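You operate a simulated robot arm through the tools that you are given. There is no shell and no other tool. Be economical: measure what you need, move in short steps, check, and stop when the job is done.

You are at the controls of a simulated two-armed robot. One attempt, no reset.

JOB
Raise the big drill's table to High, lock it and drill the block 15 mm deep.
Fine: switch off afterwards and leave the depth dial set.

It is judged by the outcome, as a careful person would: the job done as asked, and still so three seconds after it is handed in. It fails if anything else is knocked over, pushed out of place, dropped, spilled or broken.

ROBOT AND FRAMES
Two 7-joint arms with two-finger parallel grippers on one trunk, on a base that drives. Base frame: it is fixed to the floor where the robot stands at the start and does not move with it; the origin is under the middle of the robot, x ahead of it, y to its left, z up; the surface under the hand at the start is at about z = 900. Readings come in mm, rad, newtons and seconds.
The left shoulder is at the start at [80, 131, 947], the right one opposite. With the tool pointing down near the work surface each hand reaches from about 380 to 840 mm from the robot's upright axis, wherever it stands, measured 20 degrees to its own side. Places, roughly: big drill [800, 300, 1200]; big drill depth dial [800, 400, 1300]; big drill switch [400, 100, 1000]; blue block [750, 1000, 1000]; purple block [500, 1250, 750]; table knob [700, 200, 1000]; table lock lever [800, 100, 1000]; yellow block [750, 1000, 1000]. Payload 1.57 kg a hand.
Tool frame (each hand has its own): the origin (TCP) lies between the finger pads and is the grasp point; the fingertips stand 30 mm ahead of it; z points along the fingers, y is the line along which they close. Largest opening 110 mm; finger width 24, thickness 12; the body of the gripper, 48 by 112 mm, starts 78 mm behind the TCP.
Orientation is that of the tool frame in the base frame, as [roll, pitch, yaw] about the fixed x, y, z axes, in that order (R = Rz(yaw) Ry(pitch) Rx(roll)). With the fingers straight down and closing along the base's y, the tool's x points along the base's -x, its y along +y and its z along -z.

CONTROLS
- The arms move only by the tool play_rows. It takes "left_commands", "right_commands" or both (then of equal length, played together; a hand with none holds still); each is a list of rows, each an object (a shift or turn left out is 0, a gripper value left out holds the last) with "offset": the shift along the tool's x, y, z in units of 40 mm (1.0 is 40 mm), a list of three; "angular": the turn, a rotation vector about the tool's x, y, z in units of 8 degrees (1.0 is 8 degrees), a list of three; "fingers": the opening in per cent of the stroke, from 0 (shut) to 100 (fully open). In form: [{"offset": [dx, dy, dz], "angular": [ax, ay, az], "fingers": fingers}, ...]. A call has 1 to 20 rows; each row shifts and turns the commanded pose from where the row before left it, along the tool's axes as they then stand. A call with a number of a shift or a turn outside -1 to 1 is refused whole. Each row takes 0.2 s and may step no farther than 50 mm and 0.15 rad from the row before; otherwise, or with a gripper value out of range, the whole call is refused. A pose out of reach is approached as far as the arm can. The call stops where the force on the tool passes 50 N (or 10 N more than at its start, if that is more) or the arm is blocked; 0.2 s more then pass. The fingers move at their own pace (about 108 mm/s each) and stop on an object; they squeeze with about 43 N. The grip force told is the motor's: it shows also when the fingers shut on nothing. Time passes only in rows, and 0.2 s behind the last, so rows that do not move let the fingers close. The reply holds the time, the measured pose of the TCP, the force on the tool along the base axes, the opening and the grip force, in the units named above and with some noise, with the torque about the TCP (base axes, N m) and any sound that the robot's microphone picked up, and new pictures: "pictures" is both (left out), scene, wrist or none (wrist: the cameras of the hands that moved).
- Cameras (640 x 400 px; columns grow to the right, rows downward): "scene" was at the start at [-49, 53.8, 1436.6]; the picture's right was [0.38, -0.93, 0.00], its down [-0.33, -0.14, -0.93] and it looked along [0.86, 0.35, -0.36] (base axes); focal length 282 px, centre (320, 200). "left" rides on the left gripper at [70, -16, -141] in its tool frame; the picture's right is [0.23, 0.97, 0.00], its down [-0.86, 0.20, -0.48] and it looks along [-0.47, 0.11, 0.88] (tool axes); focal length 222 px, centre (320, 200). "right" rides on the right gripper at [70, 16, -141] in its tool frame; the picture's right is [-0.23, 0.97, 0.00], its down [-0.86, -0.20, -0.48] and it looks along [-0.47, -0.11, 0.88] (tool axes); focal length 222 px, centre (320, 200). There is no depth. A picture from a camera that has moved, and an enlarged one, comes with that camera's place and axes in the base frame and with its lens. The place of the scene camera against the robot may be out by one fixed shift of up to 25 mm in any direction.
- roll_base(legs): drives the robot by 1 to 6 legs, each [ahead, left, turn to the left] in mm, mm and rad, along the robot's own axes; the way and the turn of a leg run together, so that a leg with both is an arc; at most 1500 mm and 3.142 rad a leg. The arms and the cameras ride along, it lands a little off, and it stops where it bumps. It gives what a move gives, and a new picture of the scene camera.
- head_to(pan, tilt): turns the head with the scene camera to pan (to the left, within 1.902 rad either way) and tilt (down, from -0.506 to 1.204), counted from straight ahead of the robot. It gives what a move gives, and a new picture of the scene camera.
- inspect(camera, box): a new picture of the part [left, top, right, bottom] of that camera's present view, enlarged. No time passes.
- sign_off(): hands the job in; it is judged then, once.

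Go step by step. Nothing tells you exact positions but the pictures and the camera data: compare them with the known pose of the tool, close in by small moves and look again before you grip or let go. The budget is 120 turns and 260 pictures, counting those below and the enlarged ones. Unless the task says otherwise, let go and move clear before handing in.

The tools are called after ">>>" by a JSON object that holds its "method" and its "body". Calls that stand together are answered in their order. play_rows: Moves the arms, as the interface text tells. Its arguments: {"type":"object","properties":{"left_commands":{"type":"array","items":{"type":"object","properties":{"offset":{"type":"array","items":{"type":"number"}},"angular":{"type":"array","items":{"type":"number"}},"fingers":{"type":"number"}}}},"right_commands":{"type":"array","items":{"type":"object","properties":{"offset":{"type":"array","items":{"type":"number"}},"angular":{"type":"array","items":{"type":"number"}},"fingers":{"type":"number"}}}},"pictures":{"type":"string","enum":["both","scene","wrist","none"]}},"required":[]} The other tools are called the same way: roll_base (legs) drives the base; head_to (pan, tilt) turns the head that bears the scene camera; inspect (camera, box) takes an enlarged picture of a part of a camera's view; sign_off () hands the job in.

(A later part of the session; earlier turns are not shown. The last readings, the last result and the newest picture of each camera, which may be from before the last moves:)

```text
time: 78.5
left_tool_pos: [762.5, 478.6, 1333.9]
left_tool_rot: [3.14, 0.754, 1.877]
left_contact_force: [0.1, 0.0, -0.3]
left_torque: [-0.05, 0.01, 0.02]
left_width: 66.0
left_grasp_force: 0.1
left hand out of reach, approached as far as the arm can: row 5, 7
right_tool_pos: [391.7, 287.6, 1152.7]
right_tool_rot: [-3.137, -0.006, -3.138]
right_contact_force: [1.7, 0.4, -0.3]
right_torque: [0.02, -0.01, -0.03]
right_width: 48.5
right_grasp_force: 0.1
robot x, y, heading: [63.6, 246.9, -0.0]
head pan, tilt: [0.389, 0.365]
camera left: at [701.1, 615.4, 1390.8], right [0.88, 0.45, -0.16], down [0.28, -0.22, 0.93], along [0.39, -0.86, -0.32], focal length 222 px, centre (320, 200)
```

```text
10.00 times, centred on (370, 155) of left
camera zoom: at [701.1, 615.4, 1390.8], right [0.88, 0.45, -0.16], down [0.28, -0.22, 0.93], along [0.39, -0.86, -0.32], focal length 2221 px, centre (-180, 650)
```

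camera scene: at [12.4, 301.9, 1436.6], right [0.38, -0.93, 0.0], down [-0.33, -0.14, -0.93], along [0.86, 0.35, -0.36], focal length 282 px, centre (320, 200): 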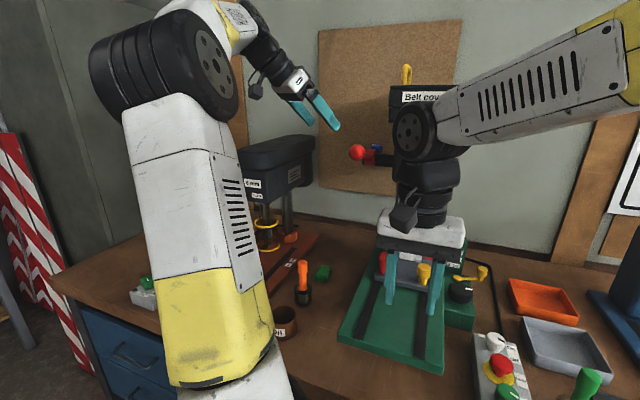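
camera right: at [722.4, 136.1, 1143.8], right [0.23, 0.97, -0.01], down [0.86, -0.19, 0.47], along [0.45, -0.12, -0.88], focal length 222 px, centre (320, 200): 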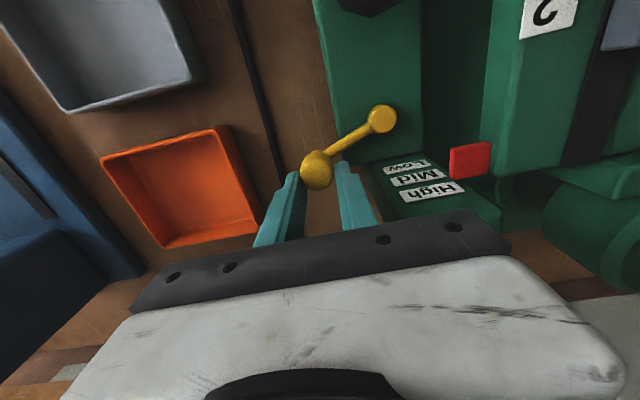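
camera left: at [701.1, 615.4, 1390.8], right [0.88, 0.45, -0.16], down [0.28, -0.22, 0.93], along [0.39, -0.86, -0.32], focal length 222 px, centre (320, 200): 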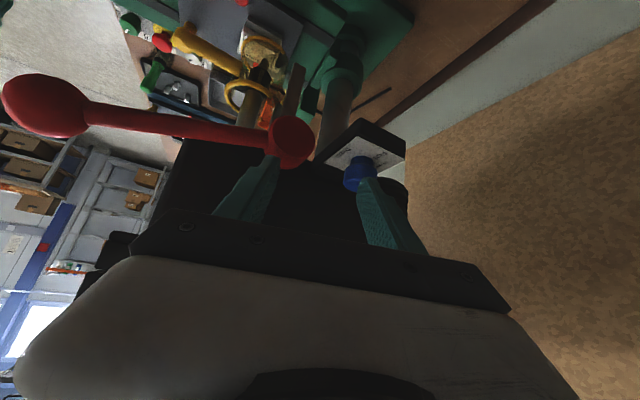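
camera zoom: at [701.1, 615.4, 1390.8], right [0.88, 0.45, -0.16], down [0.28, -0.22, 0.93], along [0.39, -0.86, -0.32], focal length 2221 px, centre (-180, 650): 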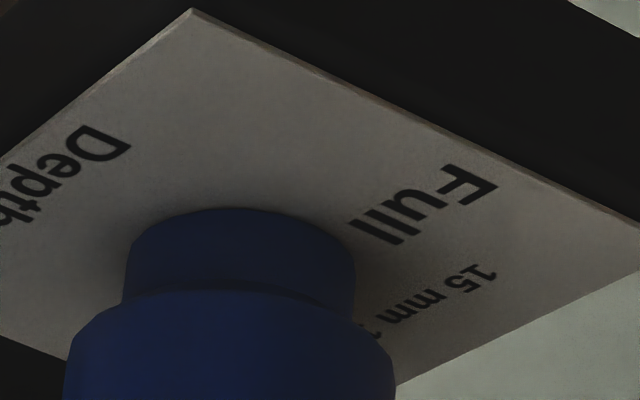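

Clear now: the labels are 5, 10, 15 mm and Full at ~45° spacing, and 15 mm lies at ~23°. I'll back off a bit to see where the mark points.

>>> {"method": "play_rows", "body": {"left_commands": [{"offset": [0, 0.5, -0.8]}, {"offset": [0, 0.3, -0.8]}], "pictures": "wrist"}}

>>> {"method": "inspect", "body": {"camera": "left", "box": [310, 130, 400, 190]}}

>>> {"method": "inspect", "body": {"camera": "scene", "box": [345, 130, 405, 170]}}

```text
time: 79.1
left_tool_pos: [757.5, 483.6, 1338.4]
left_tool_rot: [-3.141, 0.755, 1.878]
left_contact_force: [-0.1, -0.4, -0.5]
left_torque: [0.01, 0.0, -0.03]
left_width: 66.0
left_grasp_force: 0.1
left hand out of reach, approached as far as the arm can: row 1, 2
right_tool_pos: [390.6, 288.0, 1153.0]
right_tool_rot: [-3.137, -0.007, -3.139]
right_contact_force: [-0.9, -0.1, 0.0]
right_torque: [-0.02, 0.0, -0.05]
right_width: 48.5
right_grasp_force: 0.1
robot x, y, heading: [60.7, 247.4, -0.006]
head pan, tilt: [0.389, 0.365]
camera left: at [695.7, 620.2, 1395.4], right [0.88, 0.45, -0.16], down [0.28, -0.22, 0.93], along [0.39, -0.86, -0.32], focal length 222 px, centre (320, 200)
```

left: 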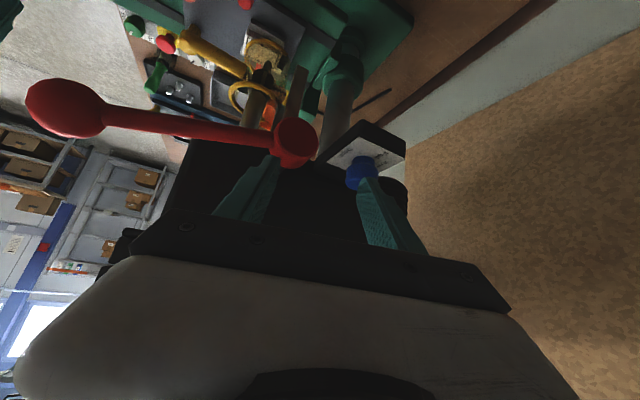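

```text
6.67 times, centred on (355, 160) of left
camera zoom: at [695.7, 620.2, 1395.4], right [0.88, 0.45, -0.16], down [0.28, -0.22, 0.93], along [0.39, -0.86, -0.32], focal length 1481 px, centre (87, 467)
```

zoom: 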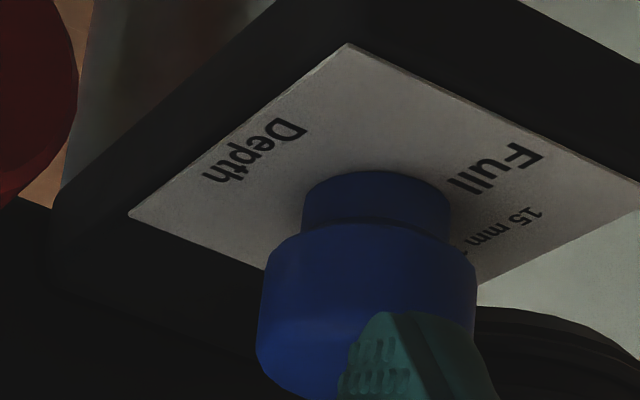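

```text
10.00 times, centred on (375, 150) of scene
camera zoom: at [12.8, 301.8, 1436.6], right [0.38, -0.93, 0.0], down [-0.33, -0.13, -0.93], along [0.87, 0.35, -0.36], focal length 2816 px, centre (-230, 700)
```

zoom: 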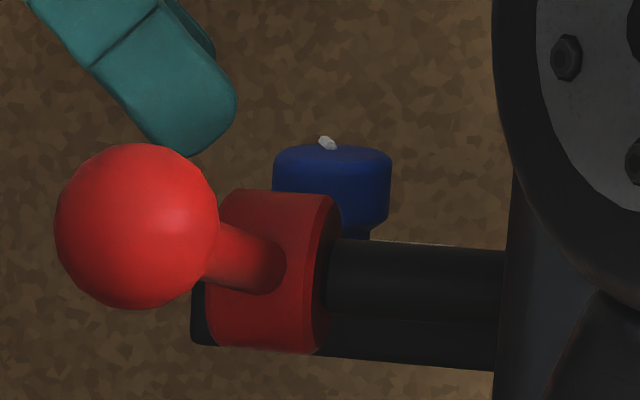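

The mark now stands close to 15 mm (about 19–20° versus ~23°). Before drilling I'll compare the vise levers of both drills to judge whether the block is clamped.

>>> {"method": "inspect", "body": {"camera": "scene", "box": [170, 220, 330, 330]}}

>>> {"method": "inspect", "body": {"camera": "left", "box": [120, 0, 320, 140]}}

```text
3.64 times, centred on (250, 275) of scene
camera zoom: at [12.8, 301.8, 1436.6], right [0.38, -0.93, 0.0], down [-0.33, -0.13, -0.93], along [0.87, 0.35, -0.36], focal length 1024 px, centre (574, -73)
```

zoom: 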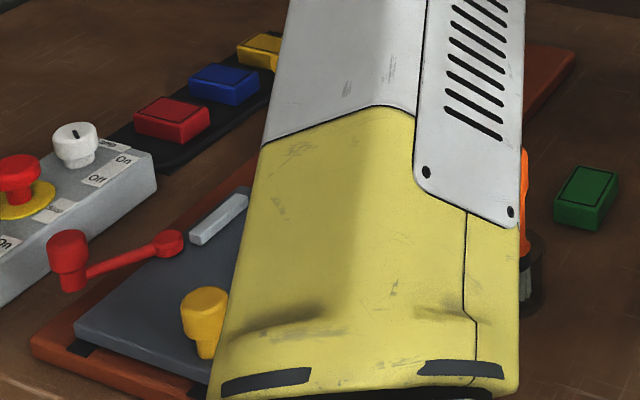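

```text
2.86 times, centred on (220, 70) of left
camera zoom: at [695.7, 620.2, 1395.4], right [0.88, 0.45, -0.16], down [0.28, -0.22, 0.93], along [0.39, -0.86, -0.32], focal length 635 px, centre (606, 571)
```

zoom: 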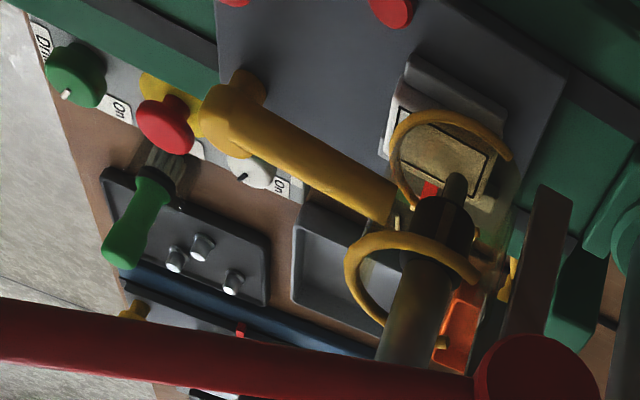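

The big drill's vise lever stands differently from the empty open vise, so the block is clamped, and the guard is in front of the bit. I'll bring the left hand back from the dial and turn it toward the feed ball.

>>> {"method": "play_rows", "body": {"left_commands": [{"offset": [0.068, -0.42, -0.888]}, {"offset": [0.068, -0.42, -0.888]}, {"offset": [0.068, -0.42, -0.888]}, {"offset": [0.068, -0.42, -0.888]}, {"angular": [-0.6, 0, -0.637]}, {"angular": [-0.6, 0, -0.637]}, {"angular": [-0.6, 0, -0.637]}, {"angular": [-0.6, 0, -0.637]}, {"angular": [-0.6, 0, -0.637]}, {"angular": [-0.6, 0, -0.637]}, {"angular": [-0.6, 0, -0.637]}], "pictures": "both"}}

>>> {"method": "inspect", "body": {"camera": "left", "box": [200, 60, 400, 200]}}

```text
time: 81.5
left_tool_pos: [672.7, 548.9, 1394.2]
left_tool_rot: [-3.141, 0.757, 2.736]
left_contact_force: [0.3, 0.5, -0.8]
left_torque: [0.0, 0.0, -0.02]
left_width: 66.2
left_grasp_force: 0.1
left hand out of reach, approached as far as the arm can: row 1, 2, 3, 4
right_tool_pos: [392.4, 287.6, 1153.5]
right_tool_rot: [-3.135, -0.007, -3.139]
right_contact_force: [0.0, 0.1, 0.6]
right_torque: [0.0, 0.0, -0.01]
right_width: 48.2
right_grasp_force: 0.1
robot x, y, heading: [62.1, 248.0, -0.0]
head pan, tilt: [0.389, 0.365]
camera scene: at [12.9, 302.0, 1436.6], right [0.38, -0.93, 0.0], down [-0.33, -0.13, -0.93], along [0.86, 0.35, -0.36], focal length 282 px, centre (320, 200)
camera left: at [530.5, 593.1, 1449.6], right [0.23, 0.96, -0.16], down [0.35, 0.07, 0.93], along [0.91, -0.27, -0.32], focal length 222 px, centre (320, 200)
```

scene: 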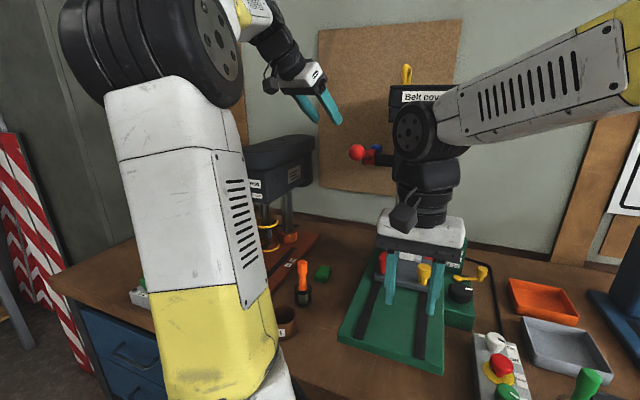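
left: 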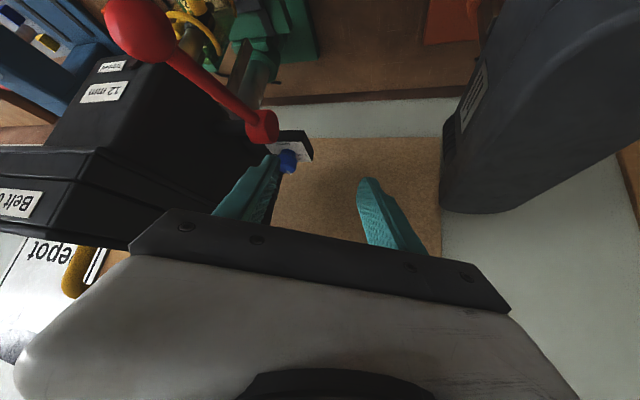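

```text
2.86 times, centred on (300, 130) of left
camera zoom: at [530.5, 593.1, 1449.6], right [0.23, 0.96, -0.16], down [0.35, 0.07, 0.93], along [0.91, -0.27, -0.32], focal length 635 px, centre (377, 400)
```

zoom: 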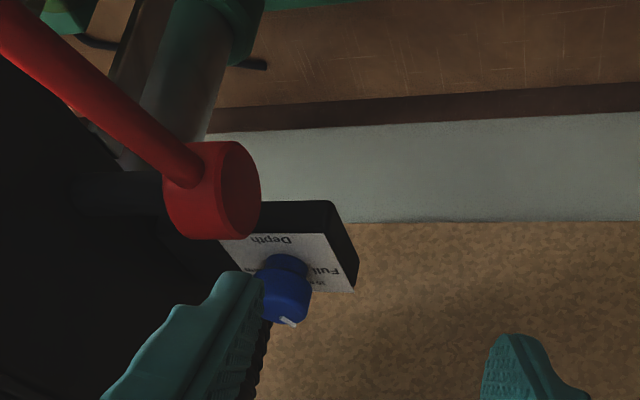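

>>> {"method": "inspect", "body": {"camera": "left", "box": [265, 130, 325, 180]}}

```text
8.00 times, centred on (295, 155) of left
camera zoom: at [530.5, 593.1, 1449.6], right [0.23, 0.96, -0.16], down [0.35, 0.07, 0.93], along [0.91, -0.27, -0.32], focal length 1777 px, centre (520, 560)
```

zoom: 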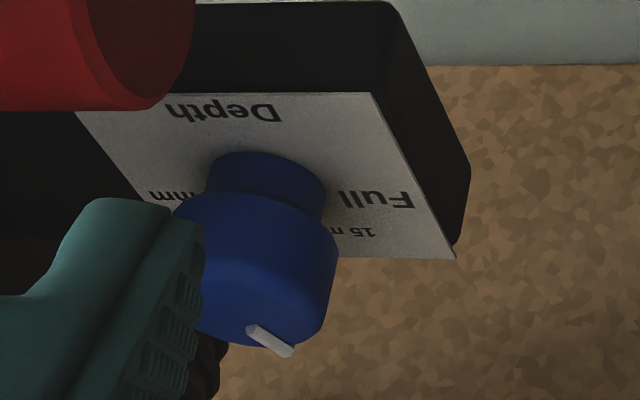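

The mark measures ~20° against the 15 mm label at ~23°, so it is on 15 mm. Now I'll bring the left hand to a standoff in front of the feed ball.

>>> {"method": "play_rows", "body": {"left_commands": [{"angular": [-0.685, 0, -0.728]}, {"angular": [-0.685, 0, -0.728]}, {"offset": [0.606, -0.755, -0.356]}, {"offset": [0.606, -0.755, -0.356]}, {"offset": [0.606, -0.755, -0.356]}, {"offset": [0.606, -0.755, -0.356]}], "pictures": "both"}}

```text
time: 82.9
left_tool_pos: [549.2, 443.9, 1367.3]
left_tool_rot: [-3.141, 0.754, 3.015]
left_contact_force: [-0.3, -0.6, -0.8]
left_torque: [-0.02, 0.04, -0.03]
left_width: 66.0
left_grasp_force: 0.1
right_tool_pos: [391.5, 287.6, 1153.1]
right_tool_rot: [-3.135, -0.01, -3.137]
right_contact_force: [0.8, -0.1, -0.7]
right_torque: [0.01, 0.03, -0.02]
right_width: 48.3
right_grasp_force: 0.0
robot x, y, heading: [62.6, 248.8, -0.003]
head pan, tilt: [0.389, 0.365]
camera scene: at [13.1, 301.9, 1436.6], right [0.38, -0.93, 0.0], down [-0.33, -0.13, -0.93], along [0.86, 0.35, -0.36], focal length 282 px, centre (320, 200)
camera left: at [400.2, 446.2, 1424.4], right [-0.04, 0.99, -0.16], down [0.32, 0.16, 0.93], along [0.95, -0.01, -0.32], focal length 222 px, centre (320, 200)
```

scene: 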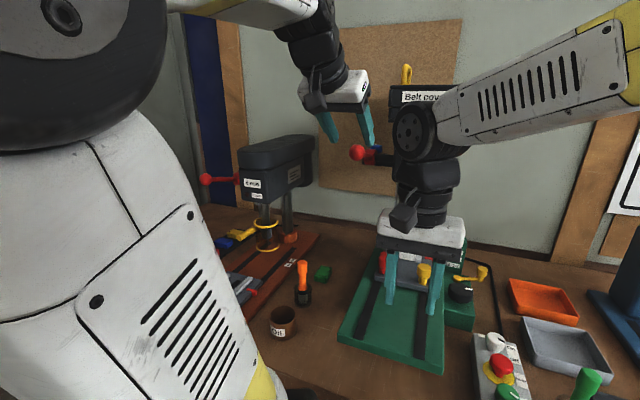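
left: 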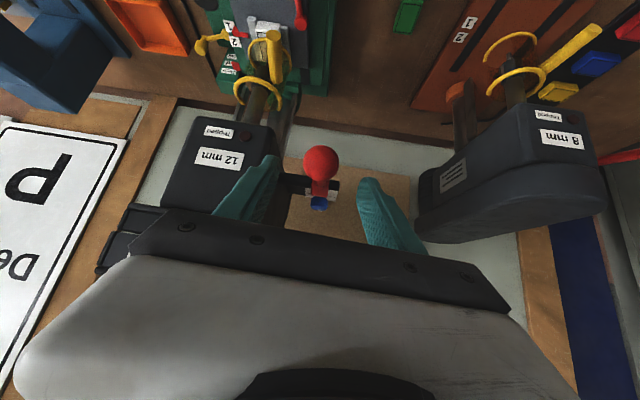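

The ball is centred between the fingers. I'll move in and close on it.

>>> {"method": "play_rows", "body": {"left_commands": [{"offset": [0, 0, 0.9]}, {"offset": [-0.03, 0.02, 0.82]}, {"fingers": 0}, {}, {}], "pictures": "wrist"}}

```text
time: 84.1
left_tool_pos: [598.0, 437.6, 1318.8]
left_tool_rot: [3.141, 0.754, 3.012]
left_contact_force: [2.5, 2.0, -2.4]
left_torque: [0.0, -0.31, 0.09]
left_width: 35.5
left_grasp_force: 42.3
right_tool_pos: [390.7, 288.1, 1153.3]
right_tool_rot: [-3.135, -0.008, -3.138]
right_contact_force: [0.2, 0.2, -0.2]
right_torque: [0.0, 0.04, 0.01]
right_width: 48.7
right_grasp_force: 0.2
robot x, y, heading: [59.2, 249.1, -0.0]
head pan, tilt: [0.389, 0.365]
camera left: at [448.5, 441.2, 1375.2], right [-0.04, 0.99, -0.15], down [0.32, 0.16, 0.93], along [0.95, -0.01, -0.32], focal length 222 px, centre (320, 200)
```

left: 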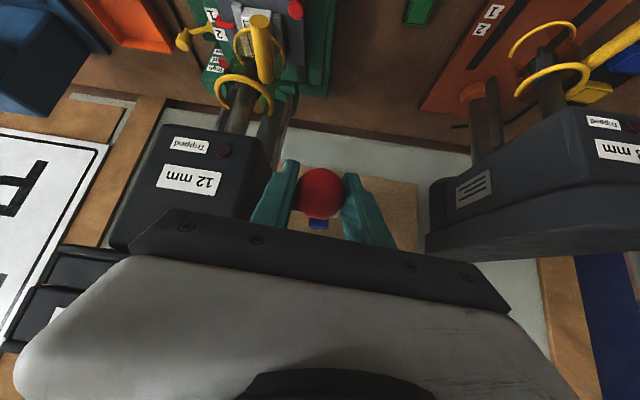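

Ball gripped. Now the right hand goes above the green Drill switch for a look.

>>> {"method": "play_rows", "body": {"right_commands": [{"offset": [-0.1, -0.86, 0], "fingers": 60}, {"offset": [-0.1, -0.86, 0.2]}, {"offset": [-0.2, -0.86, 0.4]}, {"offset": [-0.2, -0.86, 0.4]}, {"offset": [-0.2, -0.86, 0.4]}], "pictures": "wrist"}}

>>> {"method": "inspect", "body": {"camera": "right", "box": [220, 60, 460, 240]}}

```text
time: 85.3
left_tool_pos: [597.7, 437.5, 1319.0]
left_tool_rot: [3.141, 0.755, 3.011]
left_contact_force: [4.0, 3.7, -3.6]
left_torque: [0.06, -0.08, 0.11]
left_width: 35.3
left_grasp_force: 42.7
right_tool_pos: [424.9, 117.1, 1096.1]
right_tool_rot: [-3.136, -0.008, -3.138]
right_contact_force: [0.1, 0.0, 0.0]
right_torque: [0.02, -0.04, 0.04]
right_width: 66.2
right_grasp_force: 0.1
robot x, y, heading: [62.1, 248.7, 0.003]
head pan, tilt: [0.389, 0.365]
camera right: at [355.9, 131.4, 1239.2], right [0.22, 0.97, -0.01], down [0.86, -0.19, 0.47], along [0.46, -0.11, -0.88], focal length 222 px, centre (320, 200)
```

right: 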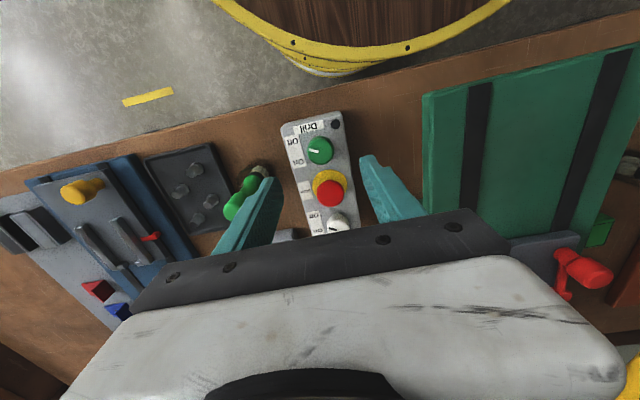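

```text
2.22 times, centred on (340, 150) of right
camera zoom: at [355.9, 131.4, 1239.2], right [0.22, 0.97, -0.01], down [0.86, -0.19, 0.47], along [0.46, -0.11, -0.88], focal length 494 px, centre (276, 311)
```

zoom: 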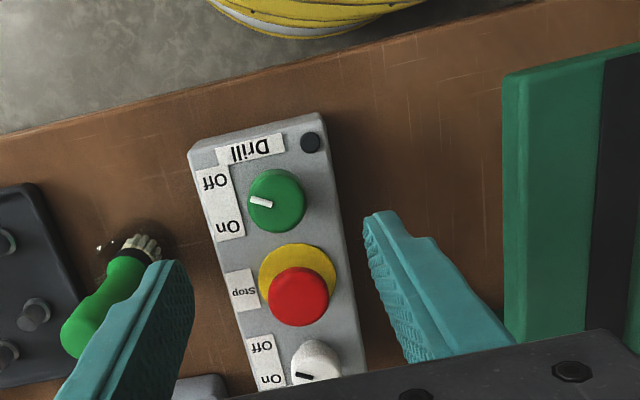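

The green switch (centre ≈ (432,114,962)) points to Off; On is about 45° counterclockwise. I'll descend onto it.

>>> {"method": "play_rows", "body": {"right_commands": [{"offset": [-0.18, -0.08, 0.9]}, {"offset": [0, 0, 0.9]}, {"offset": [0, 0, 0.8]}], "pictures": "wrist"}}

>>> {"method": "inspect", "body": {"camera": "right", "box": [220, 60, 460, 240]}}

```text
time: 86.1
left_tool_pos: [598.4, 438.8, 1318.5]
left_tool_rot: [3.14, 0.753, 3.012]
left_contact_force: [3.8, 5.0, -1.6]
left_torque: [0.02, 0.03, -0.02]
left_width: 35.4
left_grasp_force: 42.0
right_tool_pos: [430.6, 112.9, 994.0]
right_tool_rot: [-3.135, -0.008, -3.137]
right_contact_force: [-1.2, 1.0, 0.0]
right_torque: [0.0, 0.01, -0.02]
right_width: 66.2
right_grasp_force: 0.0
robot x, y, heading: [64.6, 247.8, -0.003]
head pan, tilt: [0.389, 0.365]
camera right: at [362.7, 128.4, 1135.1], right [0.22, 0.97, -0.01], down [0.86, -0.19, 0.47], along [0.46, -0.11, -0.88], focal length 222 px, centre (320, 200)
```

right: 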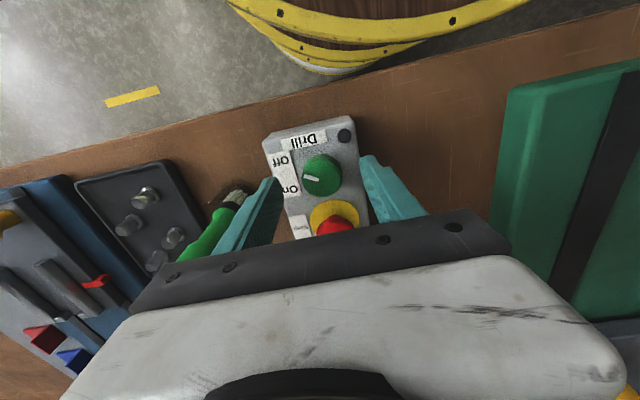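

```text
2.22 times, centred on (340, 150) of right
camera zoom: at [362.7, 128.4, 1135.1], right [0.22, 0.97, -0.01], down [0.86, -0.19, 0.47], along [0.46, -0.11, -0.88], focal length 494 px, centre (276, 311)
```

zoom: 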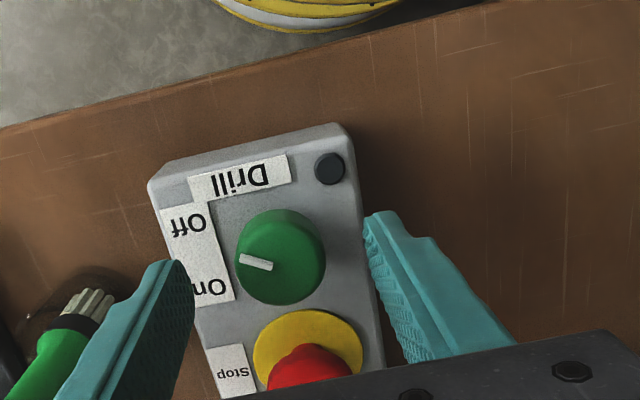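

Aligned; going down 20 mm and closing.

>>> {"method": "play_rows", "body": {"right_commands": [{"offset": [-0.03, 0.02, 0.25]}, {"offset": [0, 0, 0.25]}, {"fingers": 0}, {}, {}], "pictures": "wrist"}}

```text
time: 87.3
left_tool_pos: [597.6, 437.0, 1318.8]
left_tool_rot: [3.141, 0.754, 3.013]
left_contact_force: [0.8, 2.2, -1.4]
left_torque: [0.03, -0.02, -0.05]
left_width: 35.3
left_grasp_force: 42.7
right_tool_pos: [431.3, 113.7, 973.3]
right_tool_rot: [-3.136, -0.007, -3.139]
right_contact_force: [0.5, 13.1, -11.8]
right_torque: [0.32, -0.56, 0.01]
right_width: 33.6
right_grasp_force: 41.5
robot x, y, heading: [59.6, 250.2, 0.001]
head pan, tilt: [0.389, 0.365]
camera right: at [363.3, 129.7, 1115.2], right [0.22, 0.97, -0.01], down [0.86, -0.19, 0.47], along [0.46, -0.11, -0.88], focal length 222 px, centre (320, 200)
```

right: 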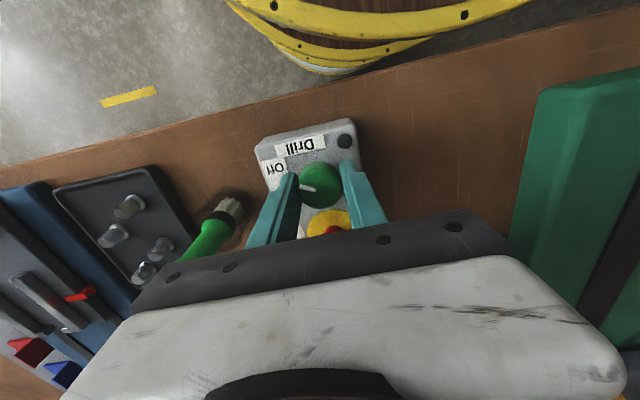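

Gripped. Turning it counterclockwise to On.

>>> {"method": "play_rows", "body": {"right_commands": [{"angular": [0, 0, -0.9]}, {"angular": [0, 0, -0.9]}, {"angular": [0, 0, -0.9]}, {"angular": [0, 0, -0.9]}, {"angular": [0, 0, -0.9]}, {"angular": [0, 0, -0.9]}], "pictures": "wrist"}}

>>> {"method": "inspect", "body": {"camera": "right", "box": [220, 80, 420, 240]}}

```text
time: 88.7
left_tool_pos: [598.9, 438.1, 1319.6]
left_tool_rot: [-3.141, 0.755, 3.011]
left_contact_force: [-4.8, -4.8, 0.5]
left_torque: [0.06, 0.05, 0.02]
left_width: 35.6
left_grasp_force: 42.4
right_tool_pos: [431.2, 114.6, 973.9]
right_tool_rot: [3.139, -0.009, -2.382]
right_contact_force: [6.3, 29.0, -21.5]
right_torque: [0.47, -0.28, -0.02]
right_width: 33.7
right_grasp_force: 41.3
robot x, y, heading: [63.5, 253.3, -0.001]
head pan, tilt: [0.389, 0.365]
camera right: at [371.1, 77.4, 1115.7], right [-0.51, 0.86, 0.0], down [0.76, 0.45, 0.47], along [0.41, 0.24, -0.88], focal length 222 px, centre (320, 200)
```

right: 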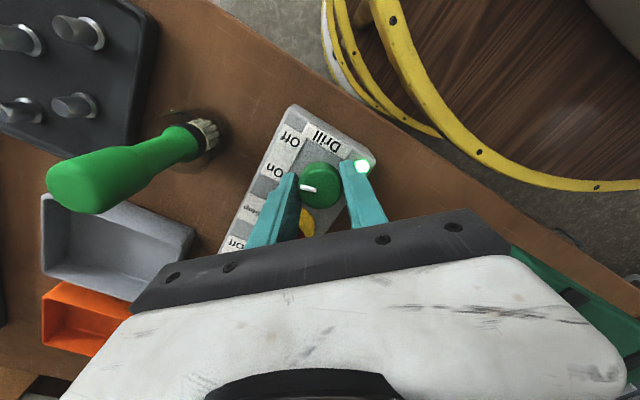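

```text
2.50 times, centred on (320, 160) of right
camera zoom: at [371.1, 77.4, 1115.7], right [-0.51, 0.86, 0.0], down [0.76, 0.45, 0.47], along [0.41, 0.24, -0.88], focal length 555 px, centre (320, 300)
```

zoom: 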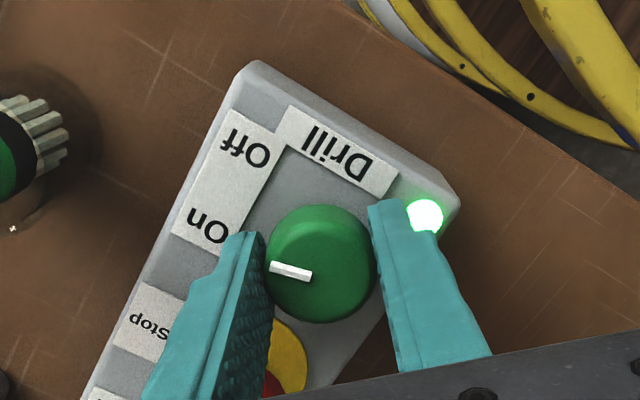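

The drill's lamp is lit, so it is running. I'll start feeding slowly, following the lever's arc downward.

>>> {"method": "play_rows", "body": {"left_commands": [{"offset": [0.145, -0.005, 0.093]}, {"offset": [0.138, -0.004, 0.096]}, {"offset": [0.136, -0.003, 0.105]}, {"offset": [0.129, -0.002, 0.108]}], "pictures": "scene"}}

>>> {"method": "inspect", "body": {"camera": "scene", "box": [330, 120, 470, 280]}}

```text
time: 89.7
left_tool_pos: [592.9, 437.4, 1292.1]
left_tool_rot: [-3.14, 0.755, 3.012]
left_contact_force: [5.6, -8.6, 9.5]
left_torque: [-0.2, -1.16, -0.05]
left_width: 35.6
left_grasp_force: 42.3
right_tool_pos: [431.2, 113.2, 974.3]
right_tool_rot: [3.14, -0.008, -2.383]
right_contact_force: [0.8, 32.2, -8.3]
right_torque: [0.83, -0.43, 0.02]
right_width: 33.6
right_grasp_force: 41.2
robot x, y, heading: [60.8, 247.2, 0.003]
head pan, tilt: [0.389, 0.365]
camera scene: at [12.9, 302.4, 1436.6], right [0.38, -0.93, 0.0], down [-0.33, -0.14, -0.93], along [0.86, 0.35, -0.36], focal length 282 px, centre (320, 200)
```

scene: 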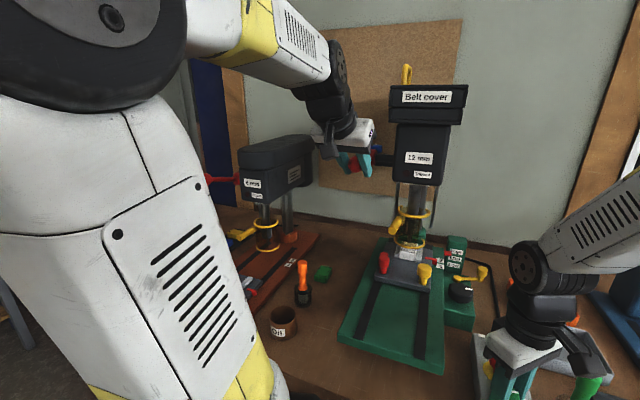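

```text
2.50 times, centred on (400, 200) of scene
camera zoom: at [12.9, 302.4, 1436.6], right [0.38, -0.93, 0.0], down [-0.33, -0.14, -0.93], along [0.86, 0.35, -0.36], focal length 704 px, centre (120, 200)
```

zoom: 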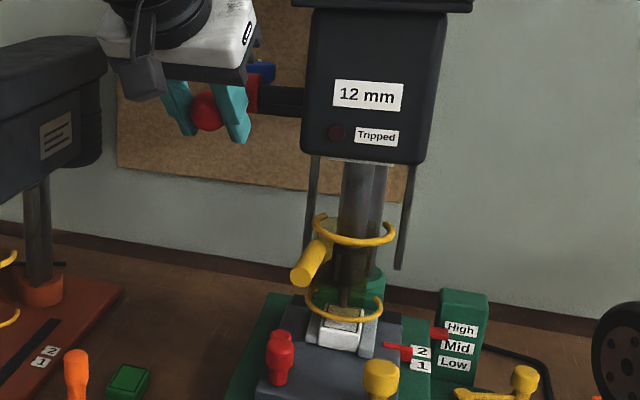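

Lever follows with small force and nothing tripped; the bit is at or near the block. I'll continue more slowly.

>>> {"method": "play_rows", "body": {"left_commands": [{"offset": [0.063, 0, 0.057]}, {"offset": [0.062, 0, 0.058]}, {"offset": [0.061, 0, 0.06]}, {"offset": [0.06, 0, 0.061]}, {"offset": [0.058, 0, 0.062]}, {"offset": [0.057, 0, 0.063]}, {"offset": [0.056, 0, 0.064]}, {"offset": [0.055, 0, 0.065]}], "pictures": "none"}}

>>> {"method": "inspect", "body": {"camera": "scene", "box": [330, 120, 470, 280]}}

```text
time: 91.5
left_tool_pos: [592.8, 437.9, 1267.1]
left_tool_rot: [3.141, 0.756, 3.012]
left_contact_force: [2.1, -11.2, 10.0]
left_torque: [-0.14, -1.18, -0.01]
left_width: 35.5
left_grasp_force: 43.1
right_tool_pos: [430.8, 112.3, 974.3]
right_tool_rot: [3.139, -0.008, -2.384]
right_contact_force: [-2.8, 29.7, 2.8]
right_torque: [0.46, 0.2, 0.06]
right_width: 33.4
right_grasp_force: 41.4
robot x, y, heading: [62.0, 249.4, -0.004]
head pan, tilt: [0.389, 0.365]
```

```text
2.50 times, centred on (400, 200) of scene
camera zoom: at [12.3, 302.2, 1436.6], right [0.38, -0.93, 0.0], down [-0.33, -0.14, -0.93], along [0.87, 0.35, -0.36], focal length 704 px, centre (120, 200)
```

zoom: 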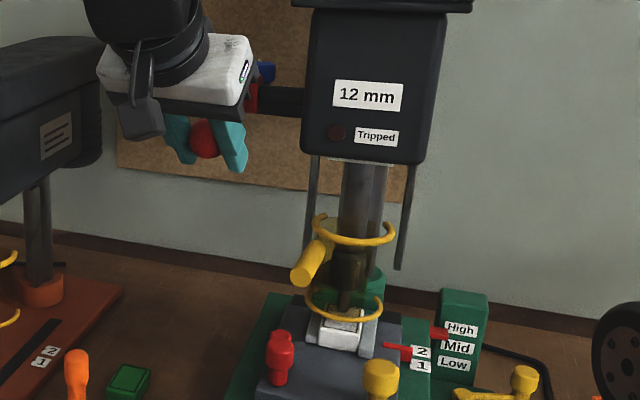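

Steady 10 N, no trip. Continuing.

>>> {"method": "play_rows", "body": {"left_commands": [{"offset": [0.054, 0.001, 0.066]}, {"offset": [0.053, 0.001, 0.067]}, {"offset": [0.051, 0.001, 0.069]}, {"offset": [0.05, 0.001, 0.07]}, {"offset": [0.049, 0.002, 0.071]}, {"offset": [0.047, 0.002, 0.072]}, {"offset": [0.046, 0.002, 0.073]}, {"offset": [0.045, 0.002, 0.074]}], "pictures": "none"}}

>>> {"method": "inspect", "body": {"camera": "scene", "box": [360, 150, 460, 280]}}

```text
time: 93.3
left_tool_pos: [596.3, 437.5, 1238.2]
left_tool_rot: [3.14, 0.756, 3.012]
left_contact_force: [-5.9, -8.6, 23.3]
left_torque: [-0.02, -0.94, 0.01]
left_width: 35.5
left_grasp_force: 42.2
right_tool_pos: [430.0, 113.5, 974.4]
right_tool_rot: [3.14, -0.008, -2.383]
right_contact_force: [1.5, 26.1, -11.1]
right_torque: [1.0, -0.71, 0.03]
right_width: 33.5
right_grasp_force: 41.4
robot x, y, heading: [58.7, 248.2, 0.001]
head pan, tilt: [0.389, 0.365]
```

```text
3.08 times, centred on (410, 215) of scene
camera zoom: at [12.0, 302.0, 1436.6], right [0.38, -0.93, 0.0], down [-0.33, -0.13, -0.93], along [0.87, 0.35, -0.36], focal length 867 px, centre (43, 154)
```

zoom: 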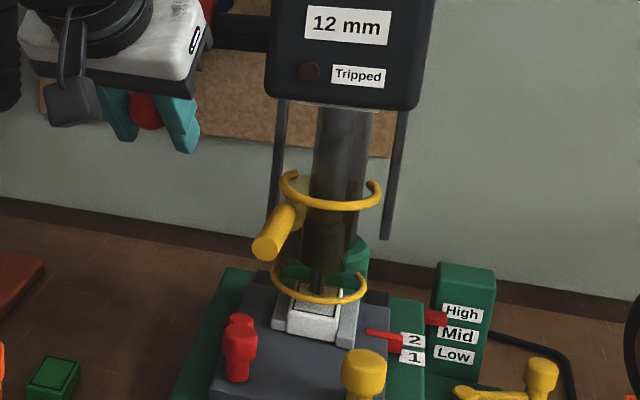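

Resistance rose to 23 N, so cutting has begun. I'll feed slower still.

>>> {"method": "play_rows", "body": {"left_commands": [{"offset": [0.026, 0.002, 0.048]}, {"offset": [0.026, 0.002, 0.048]}, {"offset": [0.025, 0.002, 0.049]}, {"offset": [0.025, 0.002, 0.049]}, {"offset": [0.024, 0.002, 0.05]}, {"offset": [0.023, 0.002, 0.05]}, {"offset": [0.022, 0.002, 0.051]}, {"offset": [0.022, 0.002, 0.051]}], "pictures": "none"}}

>>> {"method": "inspect", "body": {"camera": "scene", "box": [360, 150, 460, 280]}}

```text
time: 95.1
left_tool_pos: [600.3, 439.0, 1220.8]
left_tool_rot: [-3.141, 0.754, 3.013]
left_contact_force: [-5.4, -10.5, 10.8]
left_torque: [0.05, -1.19, 0.04]
left_width: 35.1
left_grasp_force: 42.0
right_tool_pos: [430.0, 112.2, 973.4]
right_tool_rot: [3.141, -0.009, -2.385]
right_contact_force: [-2.4, 22.6, -2.6]
right_torque: [0.68, -0.31, 0.09]
right_width: 33.2
right_grasp_force: 41.7
robot x, y, heading: [60.7, 247.2, -0.001]
head pan, tilt: [0.389, 0.365]
```

```text
3.08 times, centred on (410, 215) of scene
camera zoom: at [12.0, 302.0, 1436.6], right [0.38, -0.93, 0.0], down [-0.33, -0.13, -0.93], along [0.87, 0.35, -0.36], focal length 867 px, centre (43, 154)
```

zoom: 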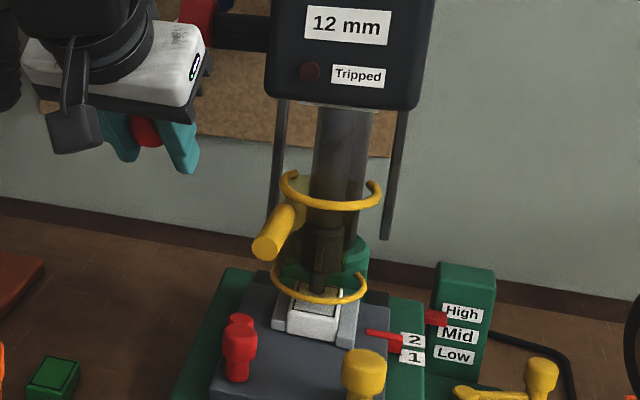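

Cutting smoothly. Continuing until the depth stop is felt.

>>> {"method": "play_rows", "body": {"left_commands": [{"offset": [0.021, 0.002, 0.05]}, {"offset": [0.02, 0.002, 0.05]}, {"offset": [0.02, 0.002, 0.051]}, {"offset": [0.019, 0.003, 0.051]}, {"offset": [0.018, 0.003, 0.051]}, {"offset": [0.017, 0.003, 0.052]}, {"offset": [0.016, 0.003, 0.052]}, {"offset": [0.015, 0.003, 0.052]}], "pictures": "none"}}

>>> {"method": "inspect", "body": {"camera": "scene", "box": [360, 150, 460, 280]}}

```text
time: 96.9
left_tool_pos: [607.6, 436.8, 1205.9]
left_tool_rot: [3.139, 0.755, 3.013]
left_contact_force: [-12.1, -14.0, 7.6]
left_torque: [0.08, -1.21, 0.0]
left_width: 35.1
left_grasp_force: 42.4
right_tool_pos: [429.3, 112.4, 973.9]
right_tool_rot: [3.14, -0.009, -2.385]
right_contact_force: [0.1, 22.6, -3.5]
right_torque: [0.53, -0.02, 0.08]
right_width: 33.5
right_grasp_force: 41.2
robot x, y, heading: [62.1, 249.1, 0.005]
head pan, tilt: [0.389, 0.365]
```

```text
3.08 times, centred on (410, 215) of scene
camera zoom: at [11.8, 301.8, 1436.6], right [0.38, -0.93, 0.0], down [-0.33, -0.13, -0.93], along [0.87, 0.35, -0.36], focal length 867 px, centre (43, 154)
```

zoom: 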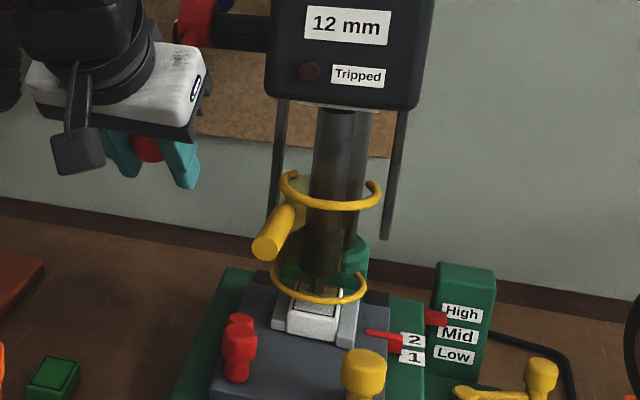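

Still cutting. Continuing along the arc.

>>> {"method": "play_rows", "body": {"left_commands": [{"offset": [0.017, 0.003, 0.05]}, {"offset": [0.016, 0.003, 0.051]}, {"offset": [0.015, 0.003, 0.051]}, {"offset": [0.014, 0.003, 0.051]}, {"offset": [0.013, 0.003, 0.052]}, {"offset": [0.012, 0.003, 0.052]}, {"offset": [0.011, 0.003, 0.053]}, {"offset": [0.01, 0.003, 0.053]}], "pictures": "none"}}

>>> {"method": "inspect", "body": {"camera": "scene", "box": [360, 150, 460, 280]}}

```text
time: 98.7
left_tool_pos: [615.8, 436.8, 1191.9]
left_tool_rot: [3.141, 0.755, 3.012]
left_contact_force: [-10.0, -14.7, 6.9]
left_torque: [0.07, -1.16, 0.04]
left_width: 35.3
left_grasp_force: 42.2
right_tool_pos: [430.1, 113.3, 973.4]
right_tool_rot: [3.14, -0.008, -2.384]
right_contact_force: [-1.8, 22.5, -0.8]
right_torque: [0.48, -0.09, 0.01]
right_width: 33.5
right_grasp_force: 40.9
robot x, y, heading: [64.1, 247.1, -0.006]
head pan, tilt: [0.389, 0.365]
```

```text
3.08 times, centred on (410, 215) of scene
camera zoom: at [11.8, 301.8, 1436.6], right [0.38, -0.93, 0.0], down [-0.33, -0.13, -0.93], along [0.87, 0.35, -0.36], focal length 867 px, centre (43, 154)
```

zoom: 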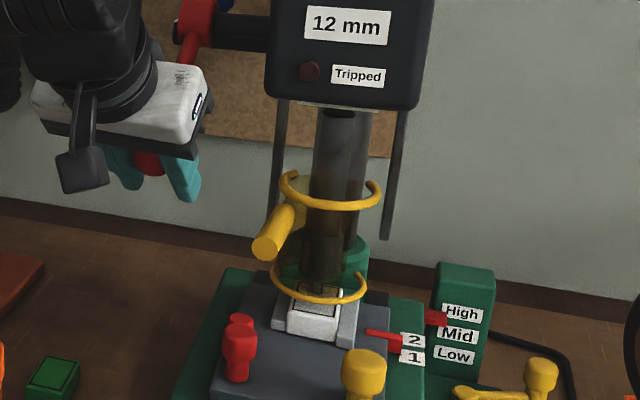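

Continuing.

>>> {"method": "play_rows", "body": {"left_commands": [{"offset": [0.01, 0.004, 0.054]}, {"offset": [0.009, 0.004, 0.054]}, {"offset": [0.008, 0.004, 0.054]}, {"offset": [0.007, 0.004, 0.054]}, {"offset": [0.006, 0.004, 0.054]}, {"offset": [0.005, 0.004, 0.054]}, {"offset": [0.004, 0.004, 0.054]}, {"offset": [0.003, 0.004, 0.054]}, {"offset": [0.002, 0.004, 0.054]}, {"offset": [0.001, 0.004, 0.054]}], "pictures": "none"}}

>>> {"method": "inspect", "body": {"camera": "scene", "box": [360, 150, 460, 280]}}

```text
time: 100.9
left_tool_pos: [628.0, 436.0, 1173.6]
left_tool_rot: [3.138, 0.758, 3.008]
left_contact_force: [-23.6, -22.3, 28.3]
left_torque: [0.61, -0.15, 0.3]
left_width: 35.6
left_grasp_force: 41.9
right_tool_pos: [429.3, 113.0, 973.9]
right_tool_rot: [3.14, -0.009, -2.384]
right_contact_force: [2.2, 20.8, -7.1]
right_torque: [0.06, 0.32, 0.05]
right_width: 33.4
right_grasp_force: 41.1
robot x, y, heading: [63.3, 249.1, -0.002]
head pan, tilt: [0.389, 0.365]
```

```text
3.08 times, centred on (410, 215) of scene
camera zoom: at [11.0, 301.0, 1436.6], right [0.38, -0.93, 0.0], down [-0.33, -0.13, -0.93], along [0.87, 0.35, -0.36], focal length 867 px, centre (43, 154)
```

zoom: 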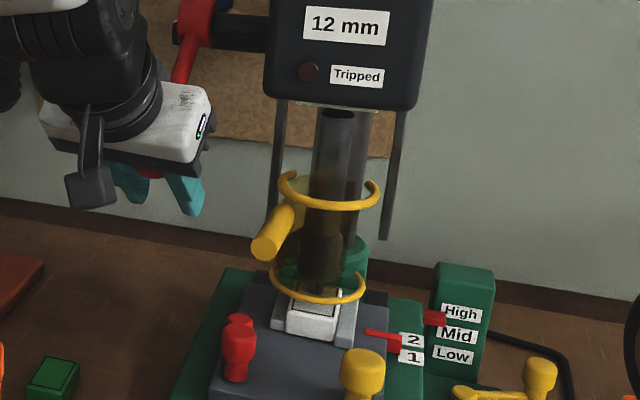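

Force has climbed to 43 N at about −41°: probably the depth stop. I'll press slightly more to confirm.

>>> {"method": "play_rows", "body": {"left_commands": [{"offset": [0.0, 0.004, 0.05]}, {"offset": [0.0, 0.004, 0.05]}, {"offset": [0.0, 0.004, 0.05]}], "pictures": "none"}}

>>> {"method": "inspect", "body": {"camera": "scene", "box": [360, 150, 460, 280]}}

```text
time: 101.7
left_tool_pos: [631.9, 436.2, 1169.2]
left_tool_rot: [3.141, 0.756, 3.008]
left_contact_force: [-24.2, -28.5, 22.8]
left_torque: [0.83, -0.25, 0.44]
left_width: 35.4
left_grasp_force: 42.2
right_tool_pos: [429.1, 111.6, 973.9]
right_tool_rot: [3.14, -0.007, -2.384]
right_contact_force: [-0.9, 19.9, -3.9]
right_torque: [0.38, -0.17, 0.08]
right_width: 33.4
right_grasp_force: 41.0
robot x, y, heading: [63.5, 250.3, 0.001]
head pan, tilt: [0.389, 0.365]
```

```text
3.08 times, centred on (410, 215) of scene
camera zoom: at [10.7, 300.7, 1436.6], right [0.38, -0.93, 0.0], down [-0.33, -0.13, -0.93], along [0.87, 0.35, -0.36], focal length 867 px, centre (43, 154)
```

zoom: 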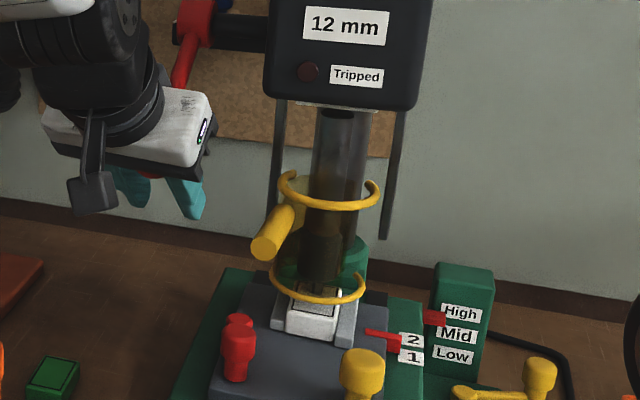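

The hand still moved 6 mm at steady force; I'll check whether the ball is slipping in the fingers.

>>> {"method": "inspect", "body": {"camera": "left", "box": [220, 60, 440, 240]}}

>>> {"method": "inspect", "body": {"camera": "scene", "box": [330, 120, 430, 200]}}

```text
2.22 times, centred on (330, 150) of left
camera zoom: at [482.5, 439.6, 1225.5], right [-0.04, 0.99, -0.15], down [0.32, 0.16, 0.93], along [0.95, -0.01, -0.32], focal length 494 px, centre (298, 311)
```

zoom: 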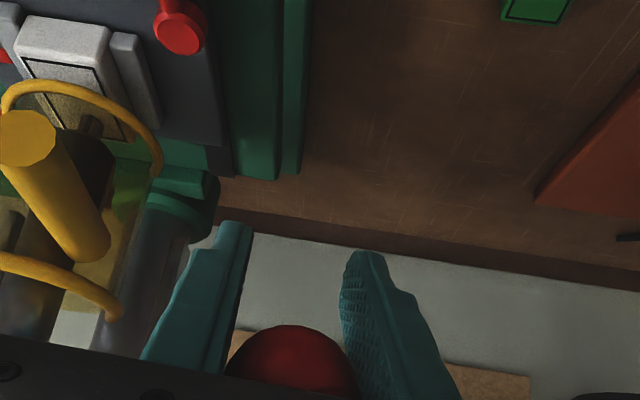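

```text
5.00 times, centred on (380, 160) of scene
camera zoom: at [10.7, 300.7, 1436.6], right [0.38, -0.93, 0.0], down [-0.33, -0.13, -0.93], along [0.87, 0.35, -0.36], focal length 1408 px, centre (20, 400)
```

zoom: 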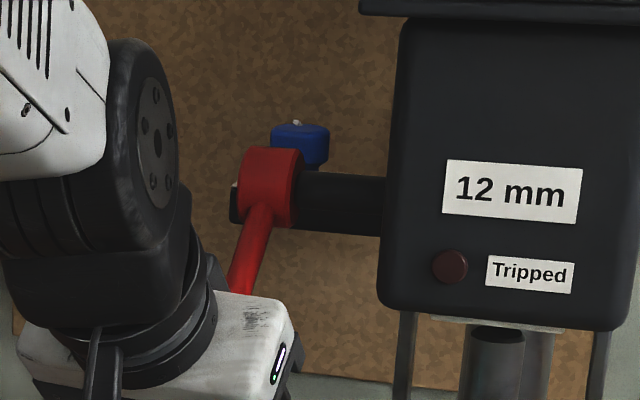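

The ball has slid back in the fingers, so the lever itself stopped around −35° while the hand slipped at ~33 N, which suggests a hard stop. I'll press further along the tool axis until the palm or friction loads it, to confirm.

>>> {"method": "play_rows", "body": {"left_commands": [{"offset": [0, 0, 0.1]}, {"offset": [0, 0, 0.1]}, {"offset": [0, 0, 0.1]}, {"offset": [0, 0, 0.1]}, {"offset": [0, 0, 0.1]}, {"offset": [0, 0, 0.1]}], "pictures": "none"}}

>>> {"method": "inspect", "body": {"camera": "left", "box": [220, 60, 440, 240]}}

>>> {"method": "inspect", "body": {"camera": "scene", "box": [380, 180, 440, 260]}}

```text
time: 103.2
left_tool_pos: [647.1, 433.4, 1154.8]
left_tool_rot: [3.139, 0.757, 3.007]
left_contact_force: [-21.0, -3.1, 15.4]
left_torque: [0.16, 0.36, 0.08]
left_width: 35.2
left_grasp_force: 42.2
right_tool_pos: [429.6, 111.5, 973.7]
right_tool_rot: [3.141, -0.008, -2.383]
right_contact_force: [-0.6, -3.1, 7.0]
right_torque: [-0.35, 0.47, 0.04]
right_width: 33.1
right_grasp_force: 41.4
robot x, y, heading: [60.0, 242.3, -0.001]
head pan, tilt: [0.389, 0.365]
stopped in row 6 (left hand): the force on the tool passed its limit at 56 N (the readings are from after the stop); the commanded pose is now the measured one
```

```text
2.22 times, centred on (330, 150) of left
camera zoom: at [498.1, 437.6, 1209.7], right [-0.04, 0.99, -0.15], down [0.32, 0.16, 0.94], along [0.95, -0.02, -0.32], focal length 494 px, centre (298, 311)
```

zoom: 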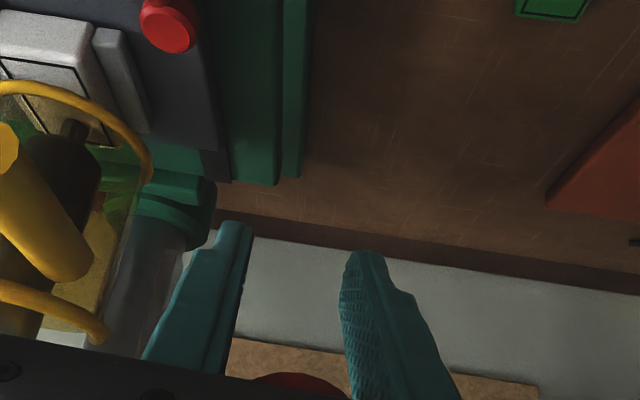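

```text
5.00 times, centred on (410, 220) of scene
camera zoom: at [10.7, 301.2, 1436.6], right [0.38, -0.93, 0.0], down [-0.33, -0.13, -0.93], along [0.87, 0.35, -0.36], focal length 1408 px, centre (-130, 100)
```

zoom: 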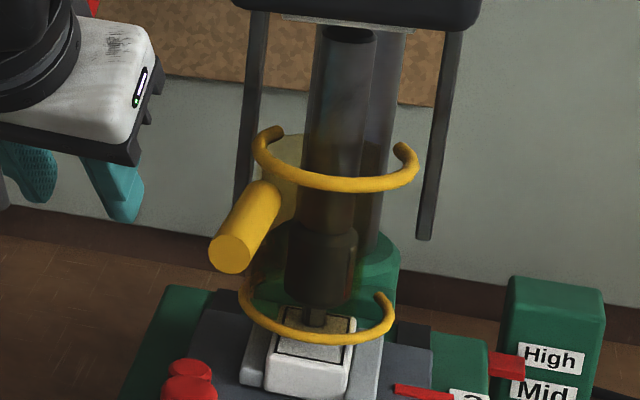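

Confirmed: 56 N without the lever yielding, and roughly 14–15 mm of the bit is in the block. Now I'll bring the lever back up along its arc.

>>> {"method": "play_rows", "body": {"left_commands": [{"offset": [-0.088, -0.027, -0.397]}, {"offset": [-0.129, -0.022, -0.387]}, {"offset": [-0.166, -0.017, -0.372]}, {"offset": [-0.209, -0.012, -0.352]}, {"offset": [-0.241, -0.006, -0.329]}, {"offset": [-0.275, 0, -0.303]}, {"offset": [-0.303, 0.005, -0.271]}, {"offset": [-0.332, 0.01, -0.24]}, {"offset": [-0.088, 0.004, -0.054]}], "pictures": "scene"}}

>>> {"method": "inspect", "body": {"camera": "left", "box": [200, 60, 440, 260]}}

>>> {"method": "inspect", "body": {"camera": "scene", "box": [330, 110, 450, 260]}}

```text
time: 105.2
left_tool_pos: [626.0, 434.5, 1278.2]
left_tool_rot: [3.141, 0.746, 3.008]
left_contact_force: [-7.3, -1.4, -34.2]
left_torque: [-0.04, -1.19, 0.05]
left_width: 35.6
left_grasp_force: 42.3
right_tool_pos: [430.9, 112.4, 972.5]
right_tool_rot: [3.14, -0.01, -2.385]
right_contact_force: [-17.2, -9.4, 20.1]
right_torque: [-0.44, 0.7, -0.01]
right_width: 33.4
right_grasp_force: 41.6
robot x, y, heading: [59.5, 247.0, -0.002]
head pan, tilt: [0.389, 0.365]
camera scene: at [11.9, 301.6, 1436.6], right [0.38, -0.93, 0.0], down [-0.33, -0.13, -0.93], along [0.87, 0.35, -0.36], focal length 282 px, centre (320, 200)
```

scene: 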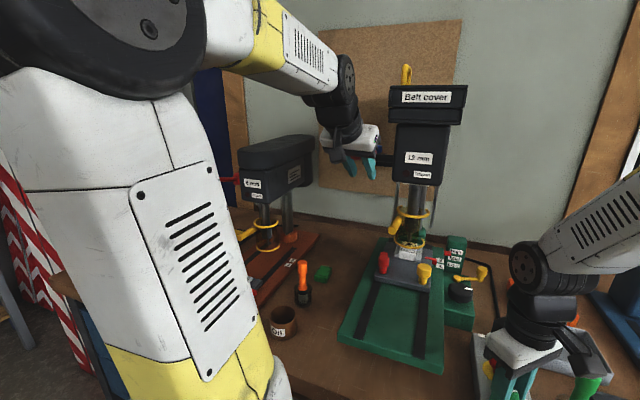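

```text
2.00 times, centred on (320, 160) of left
camera zoom: at [477.0, 438.3, 1335.6], right [-0.04, 0.99, -0.15], down [0.33, 0.16, 0.93], along [0.94, -0.02, -0.33], focal length 444 px, centre (320, 280)
```

zoom: 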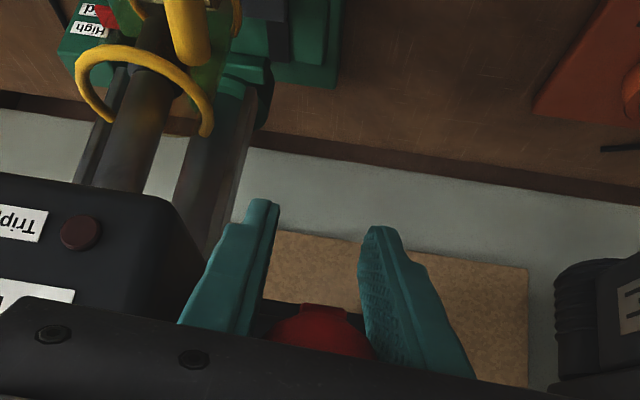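

```text
2.67 times, centred on (390, 185) of scene
camera zoom: at [11.9, 301.6, 1436.6], right [0.38, -0.93, 0.0], down [-0.33, -0.13, -0.93], along [0.87, 0.35, -0.36], focal length 751 px, centre (133, 240)
```

zoom: 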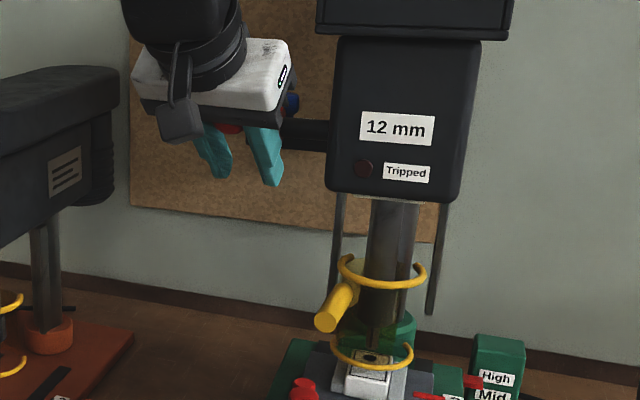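

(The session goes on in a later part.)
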